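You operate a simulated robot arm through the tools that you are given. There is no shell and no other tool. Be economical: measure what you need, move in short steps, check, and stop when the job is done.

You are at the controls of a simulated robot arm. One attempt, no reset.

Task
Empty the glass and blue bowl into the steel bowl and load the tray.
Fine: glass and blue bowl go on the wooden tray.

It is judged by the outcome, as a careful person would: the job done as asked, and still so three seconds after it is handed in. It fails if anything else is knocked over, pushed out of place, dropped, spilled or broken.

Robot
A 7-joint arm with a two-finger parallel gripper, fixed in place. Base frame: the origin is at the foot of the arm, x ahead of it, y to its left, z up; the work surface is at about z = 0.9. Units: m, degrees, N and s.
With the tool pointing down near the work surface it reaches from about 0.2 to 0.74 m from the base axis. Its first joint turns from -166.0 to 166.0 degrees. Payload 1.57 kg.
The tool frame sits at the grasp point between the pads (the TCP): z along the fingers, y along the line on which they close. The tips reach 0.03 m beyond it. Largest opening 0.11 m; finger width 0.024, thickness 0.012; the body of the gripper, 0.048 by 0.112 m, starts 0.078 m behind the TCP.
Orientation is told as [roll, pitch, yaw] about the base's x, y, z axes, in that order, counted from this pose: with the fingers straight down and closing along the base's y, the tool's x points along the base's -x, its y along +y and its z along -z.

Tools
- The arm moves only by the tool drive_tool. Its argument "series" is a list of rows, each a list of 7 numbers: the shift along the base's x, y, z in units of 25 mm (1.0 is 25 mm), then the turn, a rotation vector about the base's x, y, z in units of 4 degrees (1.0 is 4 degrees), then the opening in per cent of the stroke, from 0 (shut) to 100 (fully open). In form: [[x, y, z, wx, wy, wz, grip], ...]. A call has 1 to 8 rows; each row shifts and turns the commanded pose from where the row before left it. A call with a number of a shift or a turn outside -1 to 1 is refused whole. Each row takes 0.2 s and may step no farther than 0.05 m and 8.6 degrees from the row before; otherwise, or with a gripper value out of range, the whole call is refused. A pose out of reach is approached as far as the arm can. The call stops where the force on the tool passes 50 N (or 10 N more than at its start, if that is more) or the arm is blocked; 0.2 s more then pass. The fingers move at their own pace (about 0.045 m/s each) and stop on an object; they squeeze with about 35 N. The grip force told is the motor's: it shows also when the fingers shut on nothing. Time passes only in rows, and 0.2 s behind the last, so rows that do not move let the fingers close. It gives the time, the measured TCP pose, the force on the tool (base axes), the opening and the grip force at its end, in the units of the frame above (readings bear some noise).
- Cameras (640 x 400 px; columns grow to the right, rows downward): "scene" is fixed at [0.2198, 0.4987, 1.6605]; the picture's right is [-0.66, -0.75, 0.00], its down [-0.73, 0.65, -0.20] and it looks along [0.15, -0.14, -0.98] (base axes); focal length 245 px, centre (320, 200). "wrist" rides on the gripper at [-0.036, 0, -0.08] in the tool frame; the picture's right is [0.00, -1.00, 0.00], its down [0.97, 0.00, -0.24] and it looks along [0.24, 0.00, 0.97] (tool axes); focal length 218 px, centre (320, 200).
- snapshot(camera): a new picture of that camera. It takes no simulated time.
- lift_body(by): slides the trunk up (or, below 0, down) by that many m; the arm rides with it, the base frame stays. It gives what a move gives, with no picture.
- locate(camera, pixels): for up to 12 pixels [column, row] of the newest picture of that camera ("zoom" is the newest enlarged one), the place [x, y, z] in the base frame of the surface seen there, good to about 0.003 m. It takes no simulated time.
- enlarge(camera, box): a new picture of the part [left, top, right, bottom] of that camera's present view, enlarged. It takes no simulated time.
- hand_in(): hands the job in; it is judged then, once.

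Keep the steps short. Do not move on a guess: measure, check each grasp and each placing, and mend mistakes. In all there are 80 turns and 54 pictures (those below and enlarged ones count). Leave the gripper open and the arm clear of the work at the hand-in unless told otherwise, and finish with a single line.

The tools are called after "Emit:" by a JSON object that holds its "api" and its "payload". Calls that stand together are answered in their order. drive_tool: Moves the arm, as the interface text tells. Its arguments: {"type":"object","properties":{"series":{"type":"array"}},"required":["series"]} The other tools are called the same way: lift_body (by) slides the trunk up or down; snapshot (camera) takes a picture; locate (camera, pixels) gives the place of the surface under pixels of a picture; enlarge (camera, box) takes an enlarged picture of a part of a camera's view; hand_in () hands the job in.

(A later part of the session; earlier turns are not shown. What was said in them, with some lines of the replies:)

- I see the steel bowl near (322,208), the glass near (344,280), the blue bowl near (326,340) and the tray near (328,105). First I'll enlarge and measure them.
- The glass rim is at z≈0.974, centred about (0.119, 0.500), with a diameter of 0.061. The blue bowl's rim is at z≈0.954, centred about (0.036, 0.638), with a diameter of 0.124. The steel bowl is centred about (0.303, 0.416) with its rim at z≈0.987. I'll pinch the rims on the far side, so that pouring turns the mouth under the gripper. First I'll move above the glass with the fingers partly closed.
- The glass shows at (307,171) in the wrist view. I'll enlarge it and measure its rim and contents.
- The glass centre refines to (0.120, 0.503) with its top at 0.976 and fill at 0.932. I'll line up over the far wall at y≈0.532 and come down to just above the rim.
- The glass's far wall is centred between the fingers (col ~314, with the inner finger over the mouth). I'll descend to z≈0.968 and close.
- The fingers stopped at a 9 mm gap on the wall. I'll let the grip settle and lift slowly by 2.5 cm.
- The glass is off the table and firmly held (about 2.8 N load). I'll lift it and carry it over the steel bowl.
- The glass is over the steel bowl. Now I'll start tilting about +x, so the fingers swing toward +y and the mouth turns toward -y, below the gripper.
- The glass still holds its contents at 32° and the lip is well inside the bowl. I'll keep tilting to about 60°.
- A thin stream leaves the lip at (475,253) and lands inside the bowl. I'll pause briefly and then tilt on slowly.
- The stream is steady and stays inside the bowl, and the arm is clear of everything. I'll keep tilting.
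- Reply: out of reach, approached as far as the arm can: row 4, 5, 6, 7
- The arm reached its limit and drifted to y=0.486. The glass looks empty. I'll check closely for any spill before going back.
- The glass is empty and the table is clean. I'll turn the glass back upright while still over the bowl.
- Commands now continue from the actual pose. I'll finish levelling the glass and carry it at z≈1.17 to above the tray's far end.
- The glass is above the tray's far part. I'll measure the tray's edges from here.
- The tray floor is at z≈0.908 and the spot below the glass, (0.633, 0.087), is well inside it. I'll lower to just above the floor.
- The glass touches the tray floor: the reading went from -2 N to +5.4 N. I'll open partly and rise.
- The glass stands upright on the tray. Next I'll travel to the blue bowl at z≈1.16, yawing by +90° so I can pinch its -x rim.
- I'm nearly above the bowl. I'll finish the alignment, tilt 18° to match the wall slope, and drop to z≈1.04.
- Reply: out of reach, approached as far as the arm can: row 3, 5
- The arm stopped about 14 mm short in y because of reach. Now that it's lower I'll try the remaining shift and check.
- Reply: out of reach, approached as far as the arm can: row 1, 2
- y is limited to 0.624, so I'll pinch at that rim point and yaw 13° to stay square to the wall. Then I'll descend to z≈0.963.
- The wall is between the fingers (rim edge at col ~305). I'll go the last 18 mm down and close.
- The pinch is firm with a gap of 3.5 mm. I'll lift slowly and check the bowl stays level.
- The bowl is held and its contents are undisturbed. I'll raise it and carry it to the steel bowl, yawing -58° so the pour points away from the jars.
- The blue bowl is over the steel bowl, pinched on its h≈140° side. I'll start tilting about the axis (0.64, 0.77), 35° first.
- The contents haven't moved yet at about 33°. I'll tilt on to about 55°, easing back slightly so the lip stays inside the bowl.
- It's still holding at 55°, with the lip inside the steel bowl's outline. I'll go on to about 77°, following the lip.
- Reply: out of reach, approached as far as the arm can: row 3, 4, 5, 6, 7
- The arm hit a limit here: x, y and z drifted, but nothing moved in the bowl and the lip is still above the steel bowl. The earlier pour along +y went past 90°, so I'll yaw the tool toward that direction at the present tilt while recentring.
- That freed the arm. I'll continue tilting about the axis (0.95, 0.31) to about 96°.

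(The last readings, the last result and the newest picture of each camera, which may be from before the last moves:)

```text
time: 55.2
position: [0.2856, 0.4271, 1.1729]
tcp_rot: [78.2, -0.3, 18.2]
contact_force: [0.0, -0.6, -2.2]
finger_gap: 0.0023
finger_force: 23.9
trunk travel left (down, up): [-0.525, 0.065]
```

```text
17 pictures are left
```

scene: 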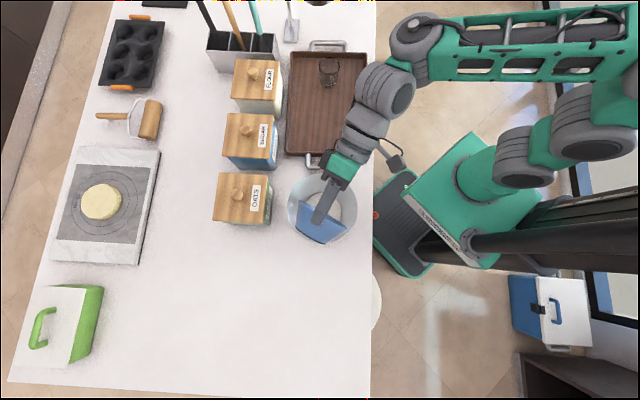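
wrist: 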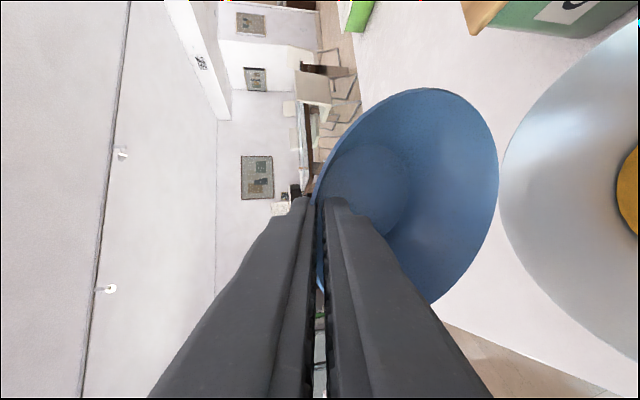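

The bowl is empty and the orange contents are in the steel bowl. I'll untilt over it first, then carry the bowl to the tray's near half, yawing back and levelling on the way.

Emit:
{"api": "drive_tool", "payload": {"series": [[0, 0, 0, -1, -0.326, 0, 0], [0, 0, 0, -1, -0.326, 0, 0], [0, 0, 0, -1, -0.326, 0, 0], [0, 0, 0, -1, -0.326, 0, 0], [0, 0, 0, -1, -0.326, 0, 0], [0, 0, 0, -1, -0.326, 0, 0], [0, 0, 0, -1, -0.326, 0, 0], [0, 0, 0, -1, -0.326, 0, 0]]}}

Emit:
{"api": "drive_tool", "payload": {"series": [[0.95, -0.95, 0, -0.94, -0.342, 1, 0], [0.95, -0.95, 0, -0.914, -0.407, 1, 0], [0.95, -0.95, 0, -0.883, -0.469, 1, 0], [0.95, -0.95, 0, -0.848, -0.53, 1, 0], [0.95, -0.95, 0, -0.809, -0.588, 1, 0], [0.95, -0.95, 0, -0.766, -0.643, 1, 0], [0.95, -0.95, 0, -0.719, -0.695, 1, 0], [0.95, -0.95, 0, -0.669, -0.743, 1, 0]]}}

```text
time: 57.0
position: [0.2858, 0.4279, 1.1719]
tcp_rot: [44.5, 0.0, 18.3]
contact_force: [-0.7, -0.2, -2.2]
finger_gap: 0.0025
finger_force: 24.2
trunk travel left (down, up): [-0.525, 0.065]
```

```text
time: 58.8
position: [0.4459, 0.2458, 1.1417]
tcp_rot: [15.2, -0.5, 47.6]
contact_force: [0.1, 0.4, -2.1]
finger_gap: 0.0029
finger_force: 23.9
out of reach, approached as far as the arm can: row 5, 6
trunk travel left (down, up): [-0.525, 0.065]
```

It's nearly there, with some drift near a limit. I'll finish levelling (33°), centre over the tray spot and come down to z≈1.03, then look.

Emit:
{"api": "drive_tool", "payload": {"series": [[0.18, -0.08, -0.3, -0.8, -0.875, 0, 0], [0.18, -0.08, -0.6, -0.8, -0.875, 0, 0], [0.18, -0.08, -0.7, -0.8, -0.875, 0, 0], [0.18, -0.08, -0.7, -0.8, -0.875, 0, 0], [0.18, -0.08, -0.7, -0.8, -0.875, 0, 0], [0.18, -0.08, -0.7, -0.8, -0.875, 0, 0], [0.18, -0.08, -0.7, -0.8, -0.875, 0, 0], [0, 0, 0, 0, 0, 0, 0]]}}

Emit:
{"api": "snapshot", "payload": {"camera": "wrist"}}

Emit:
{"api": "snapshot", "payload": {"camera": "scene"}}

```text
time: 60.6
position: [0.4769, 0.2334, 1.0319]
tcp_rot: [-18.1, -0.4, 47.9]
contact_force: [0.0, 0.6, -2.8]
finger_gap: 0.0024
finger_force: 24.1
trunk travel left (down, up): [-0.525, 0.065]
```

```text
16 pictures are left
```

wrist: 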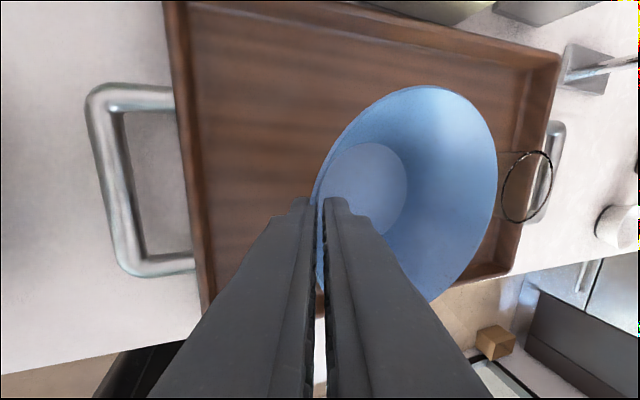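

```text
15 pictures are left
```

scene: 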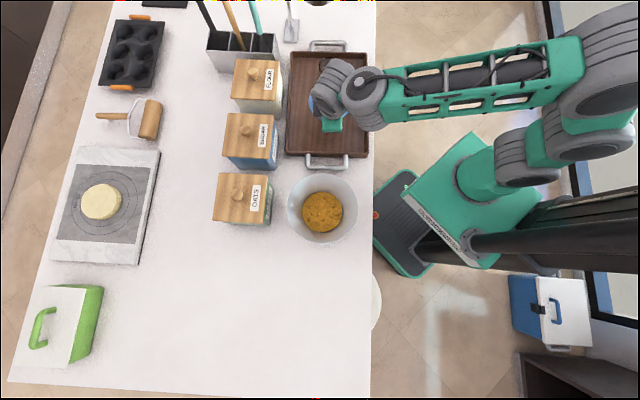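

The steel bowl holds both contents and the table is clean. The blue bowl's centre is over (0.522, 0.193), inside the tray and about 15 cm from the glass. I'll lower it gently until it touches.

Emit:
{"api": "drive_tool", "payload": {"series": [[0, 0, -0.6, 0, 0, 0, 0], [0, 0, -0.6, 0, 0, 0, 0], [0, 0, -0.5, 0, 0, 0, 0], [0, 0, -0.3, 0, 0, 0, 0], [0, 0, -0.1, 0, 0, 0, 0], [0, 0, 0, 0, 0, 0, 0]]}}

Emit:
{"api": "snapshot", "payload": {"camera": "wrist"}}

```text
time: 62.0
position: [0.4765, 0.2346, 0.9784]
tcp_rot: [-18.0, -0.4, 48.0]
contact_force: [-1.2, 0.9, 3.3]
finger_gap: 0.0026
finger_force: 23.8
trunk travel left (down, up): [-0.525, 0.065]
```

```text
14 pictures are left
```

wrist: 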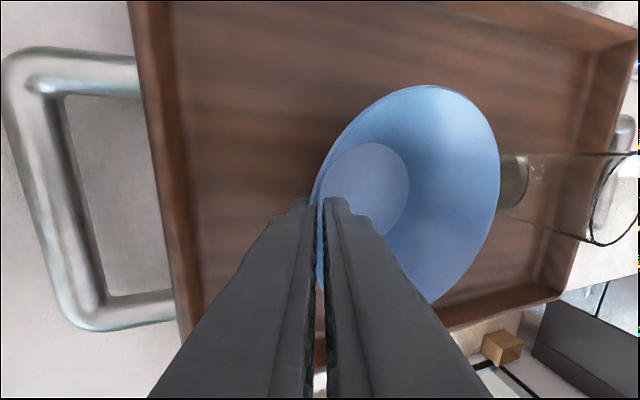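

It touches: the force went from -2.8 N to +3.3 N. I'll lower 2 mm more, open, and withdraw along the finger direction.

Emit:
{"api": "drive_tool", "payload": {"series": [[0, 0, -0.08, 0, 0, 0, 0], [0, 0, 0, 0, 0, 0, 10], [0, 0, 0, 0, 0, 0, 25], [0, 0, 0, 0, 0, 0, 25], [-0.1, 0.08, 0.4, 0, 0, 0, 25], [-0.2, 0.18, 0.8, 0, 0, 0, 25], [-0.22, 0.2, 0.95, 0, 0, 0, 25], [-0.22, 0.2, 0.95, 0, 0, 0, 25]]}}

Emit:
{"api": "drive_tool", "payload": {"series": [[-0.22, 0.2, 1, 0, 0, 0, 60], [-0.22, 0.2, 1, 0, 0, 0, 100], [-0.9, 0.4, 1, 0, 0, 0, 100], [-0.9, 0.4, 1, 0.6, 0.7, 0, 100], [-0.9, 0.4, 1, 0.6, 0.7, 0, 100], [-0.9, 0.4, 0.5, 0.6, 0.7, 0, 100], [-0.9, 0, 0, 0.6, 0.7, 0, 100], [-0.9, 0, 0, 0, 0, 0, 100]]}}

Emit:
{"api": "snapshot", "payload": {"camera": "scene"}}

```text
time: 63.8
position: [0.4567, 0.2503, 1.0555]
tcp_rot: [-18.0, -0.4, 48.0]
contact_force: [-0.5, -0.6, -0.3]
finger_gap: 0.0273
finger_force: 0.0
trunk travel left (down, up): [-0.525, 0.065]
```

```text
time: 65.6
position: [0.3106, 0.2995, 1.1908]
tcp_rot: [-3.2, 0.0, 47.9]
contact_force: [0.9, -0.5, 0.7]
finger_gap: 0.11
finger_force: 0.0
trunk travel left (down, up): [-0.525, 0.065]
```

```text
13 pictures are left
```

scene: 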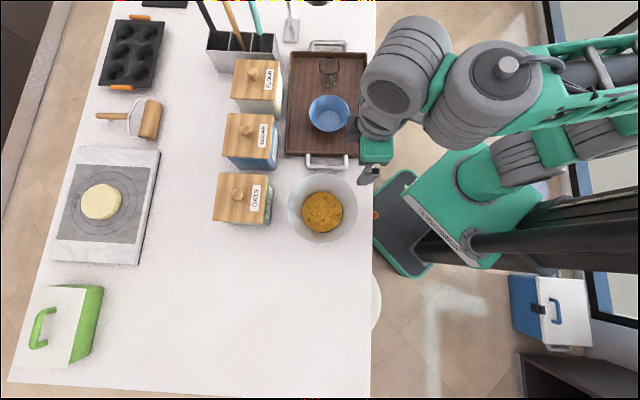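

The glass (330,72) and the blue bowl (329,113) stand upright and empty on the tray. The steel bowl holds everything, nothing is spilled, and the arm is clear with its gripper open. I'm handing in.

Emit:
{"api": "hand_in", "payload": {}}

```text
The job is handed in.
```

The glass and blue bowl are emptied into the steel bowl and standing on the wooden tray, with no spills seen in the final picture.
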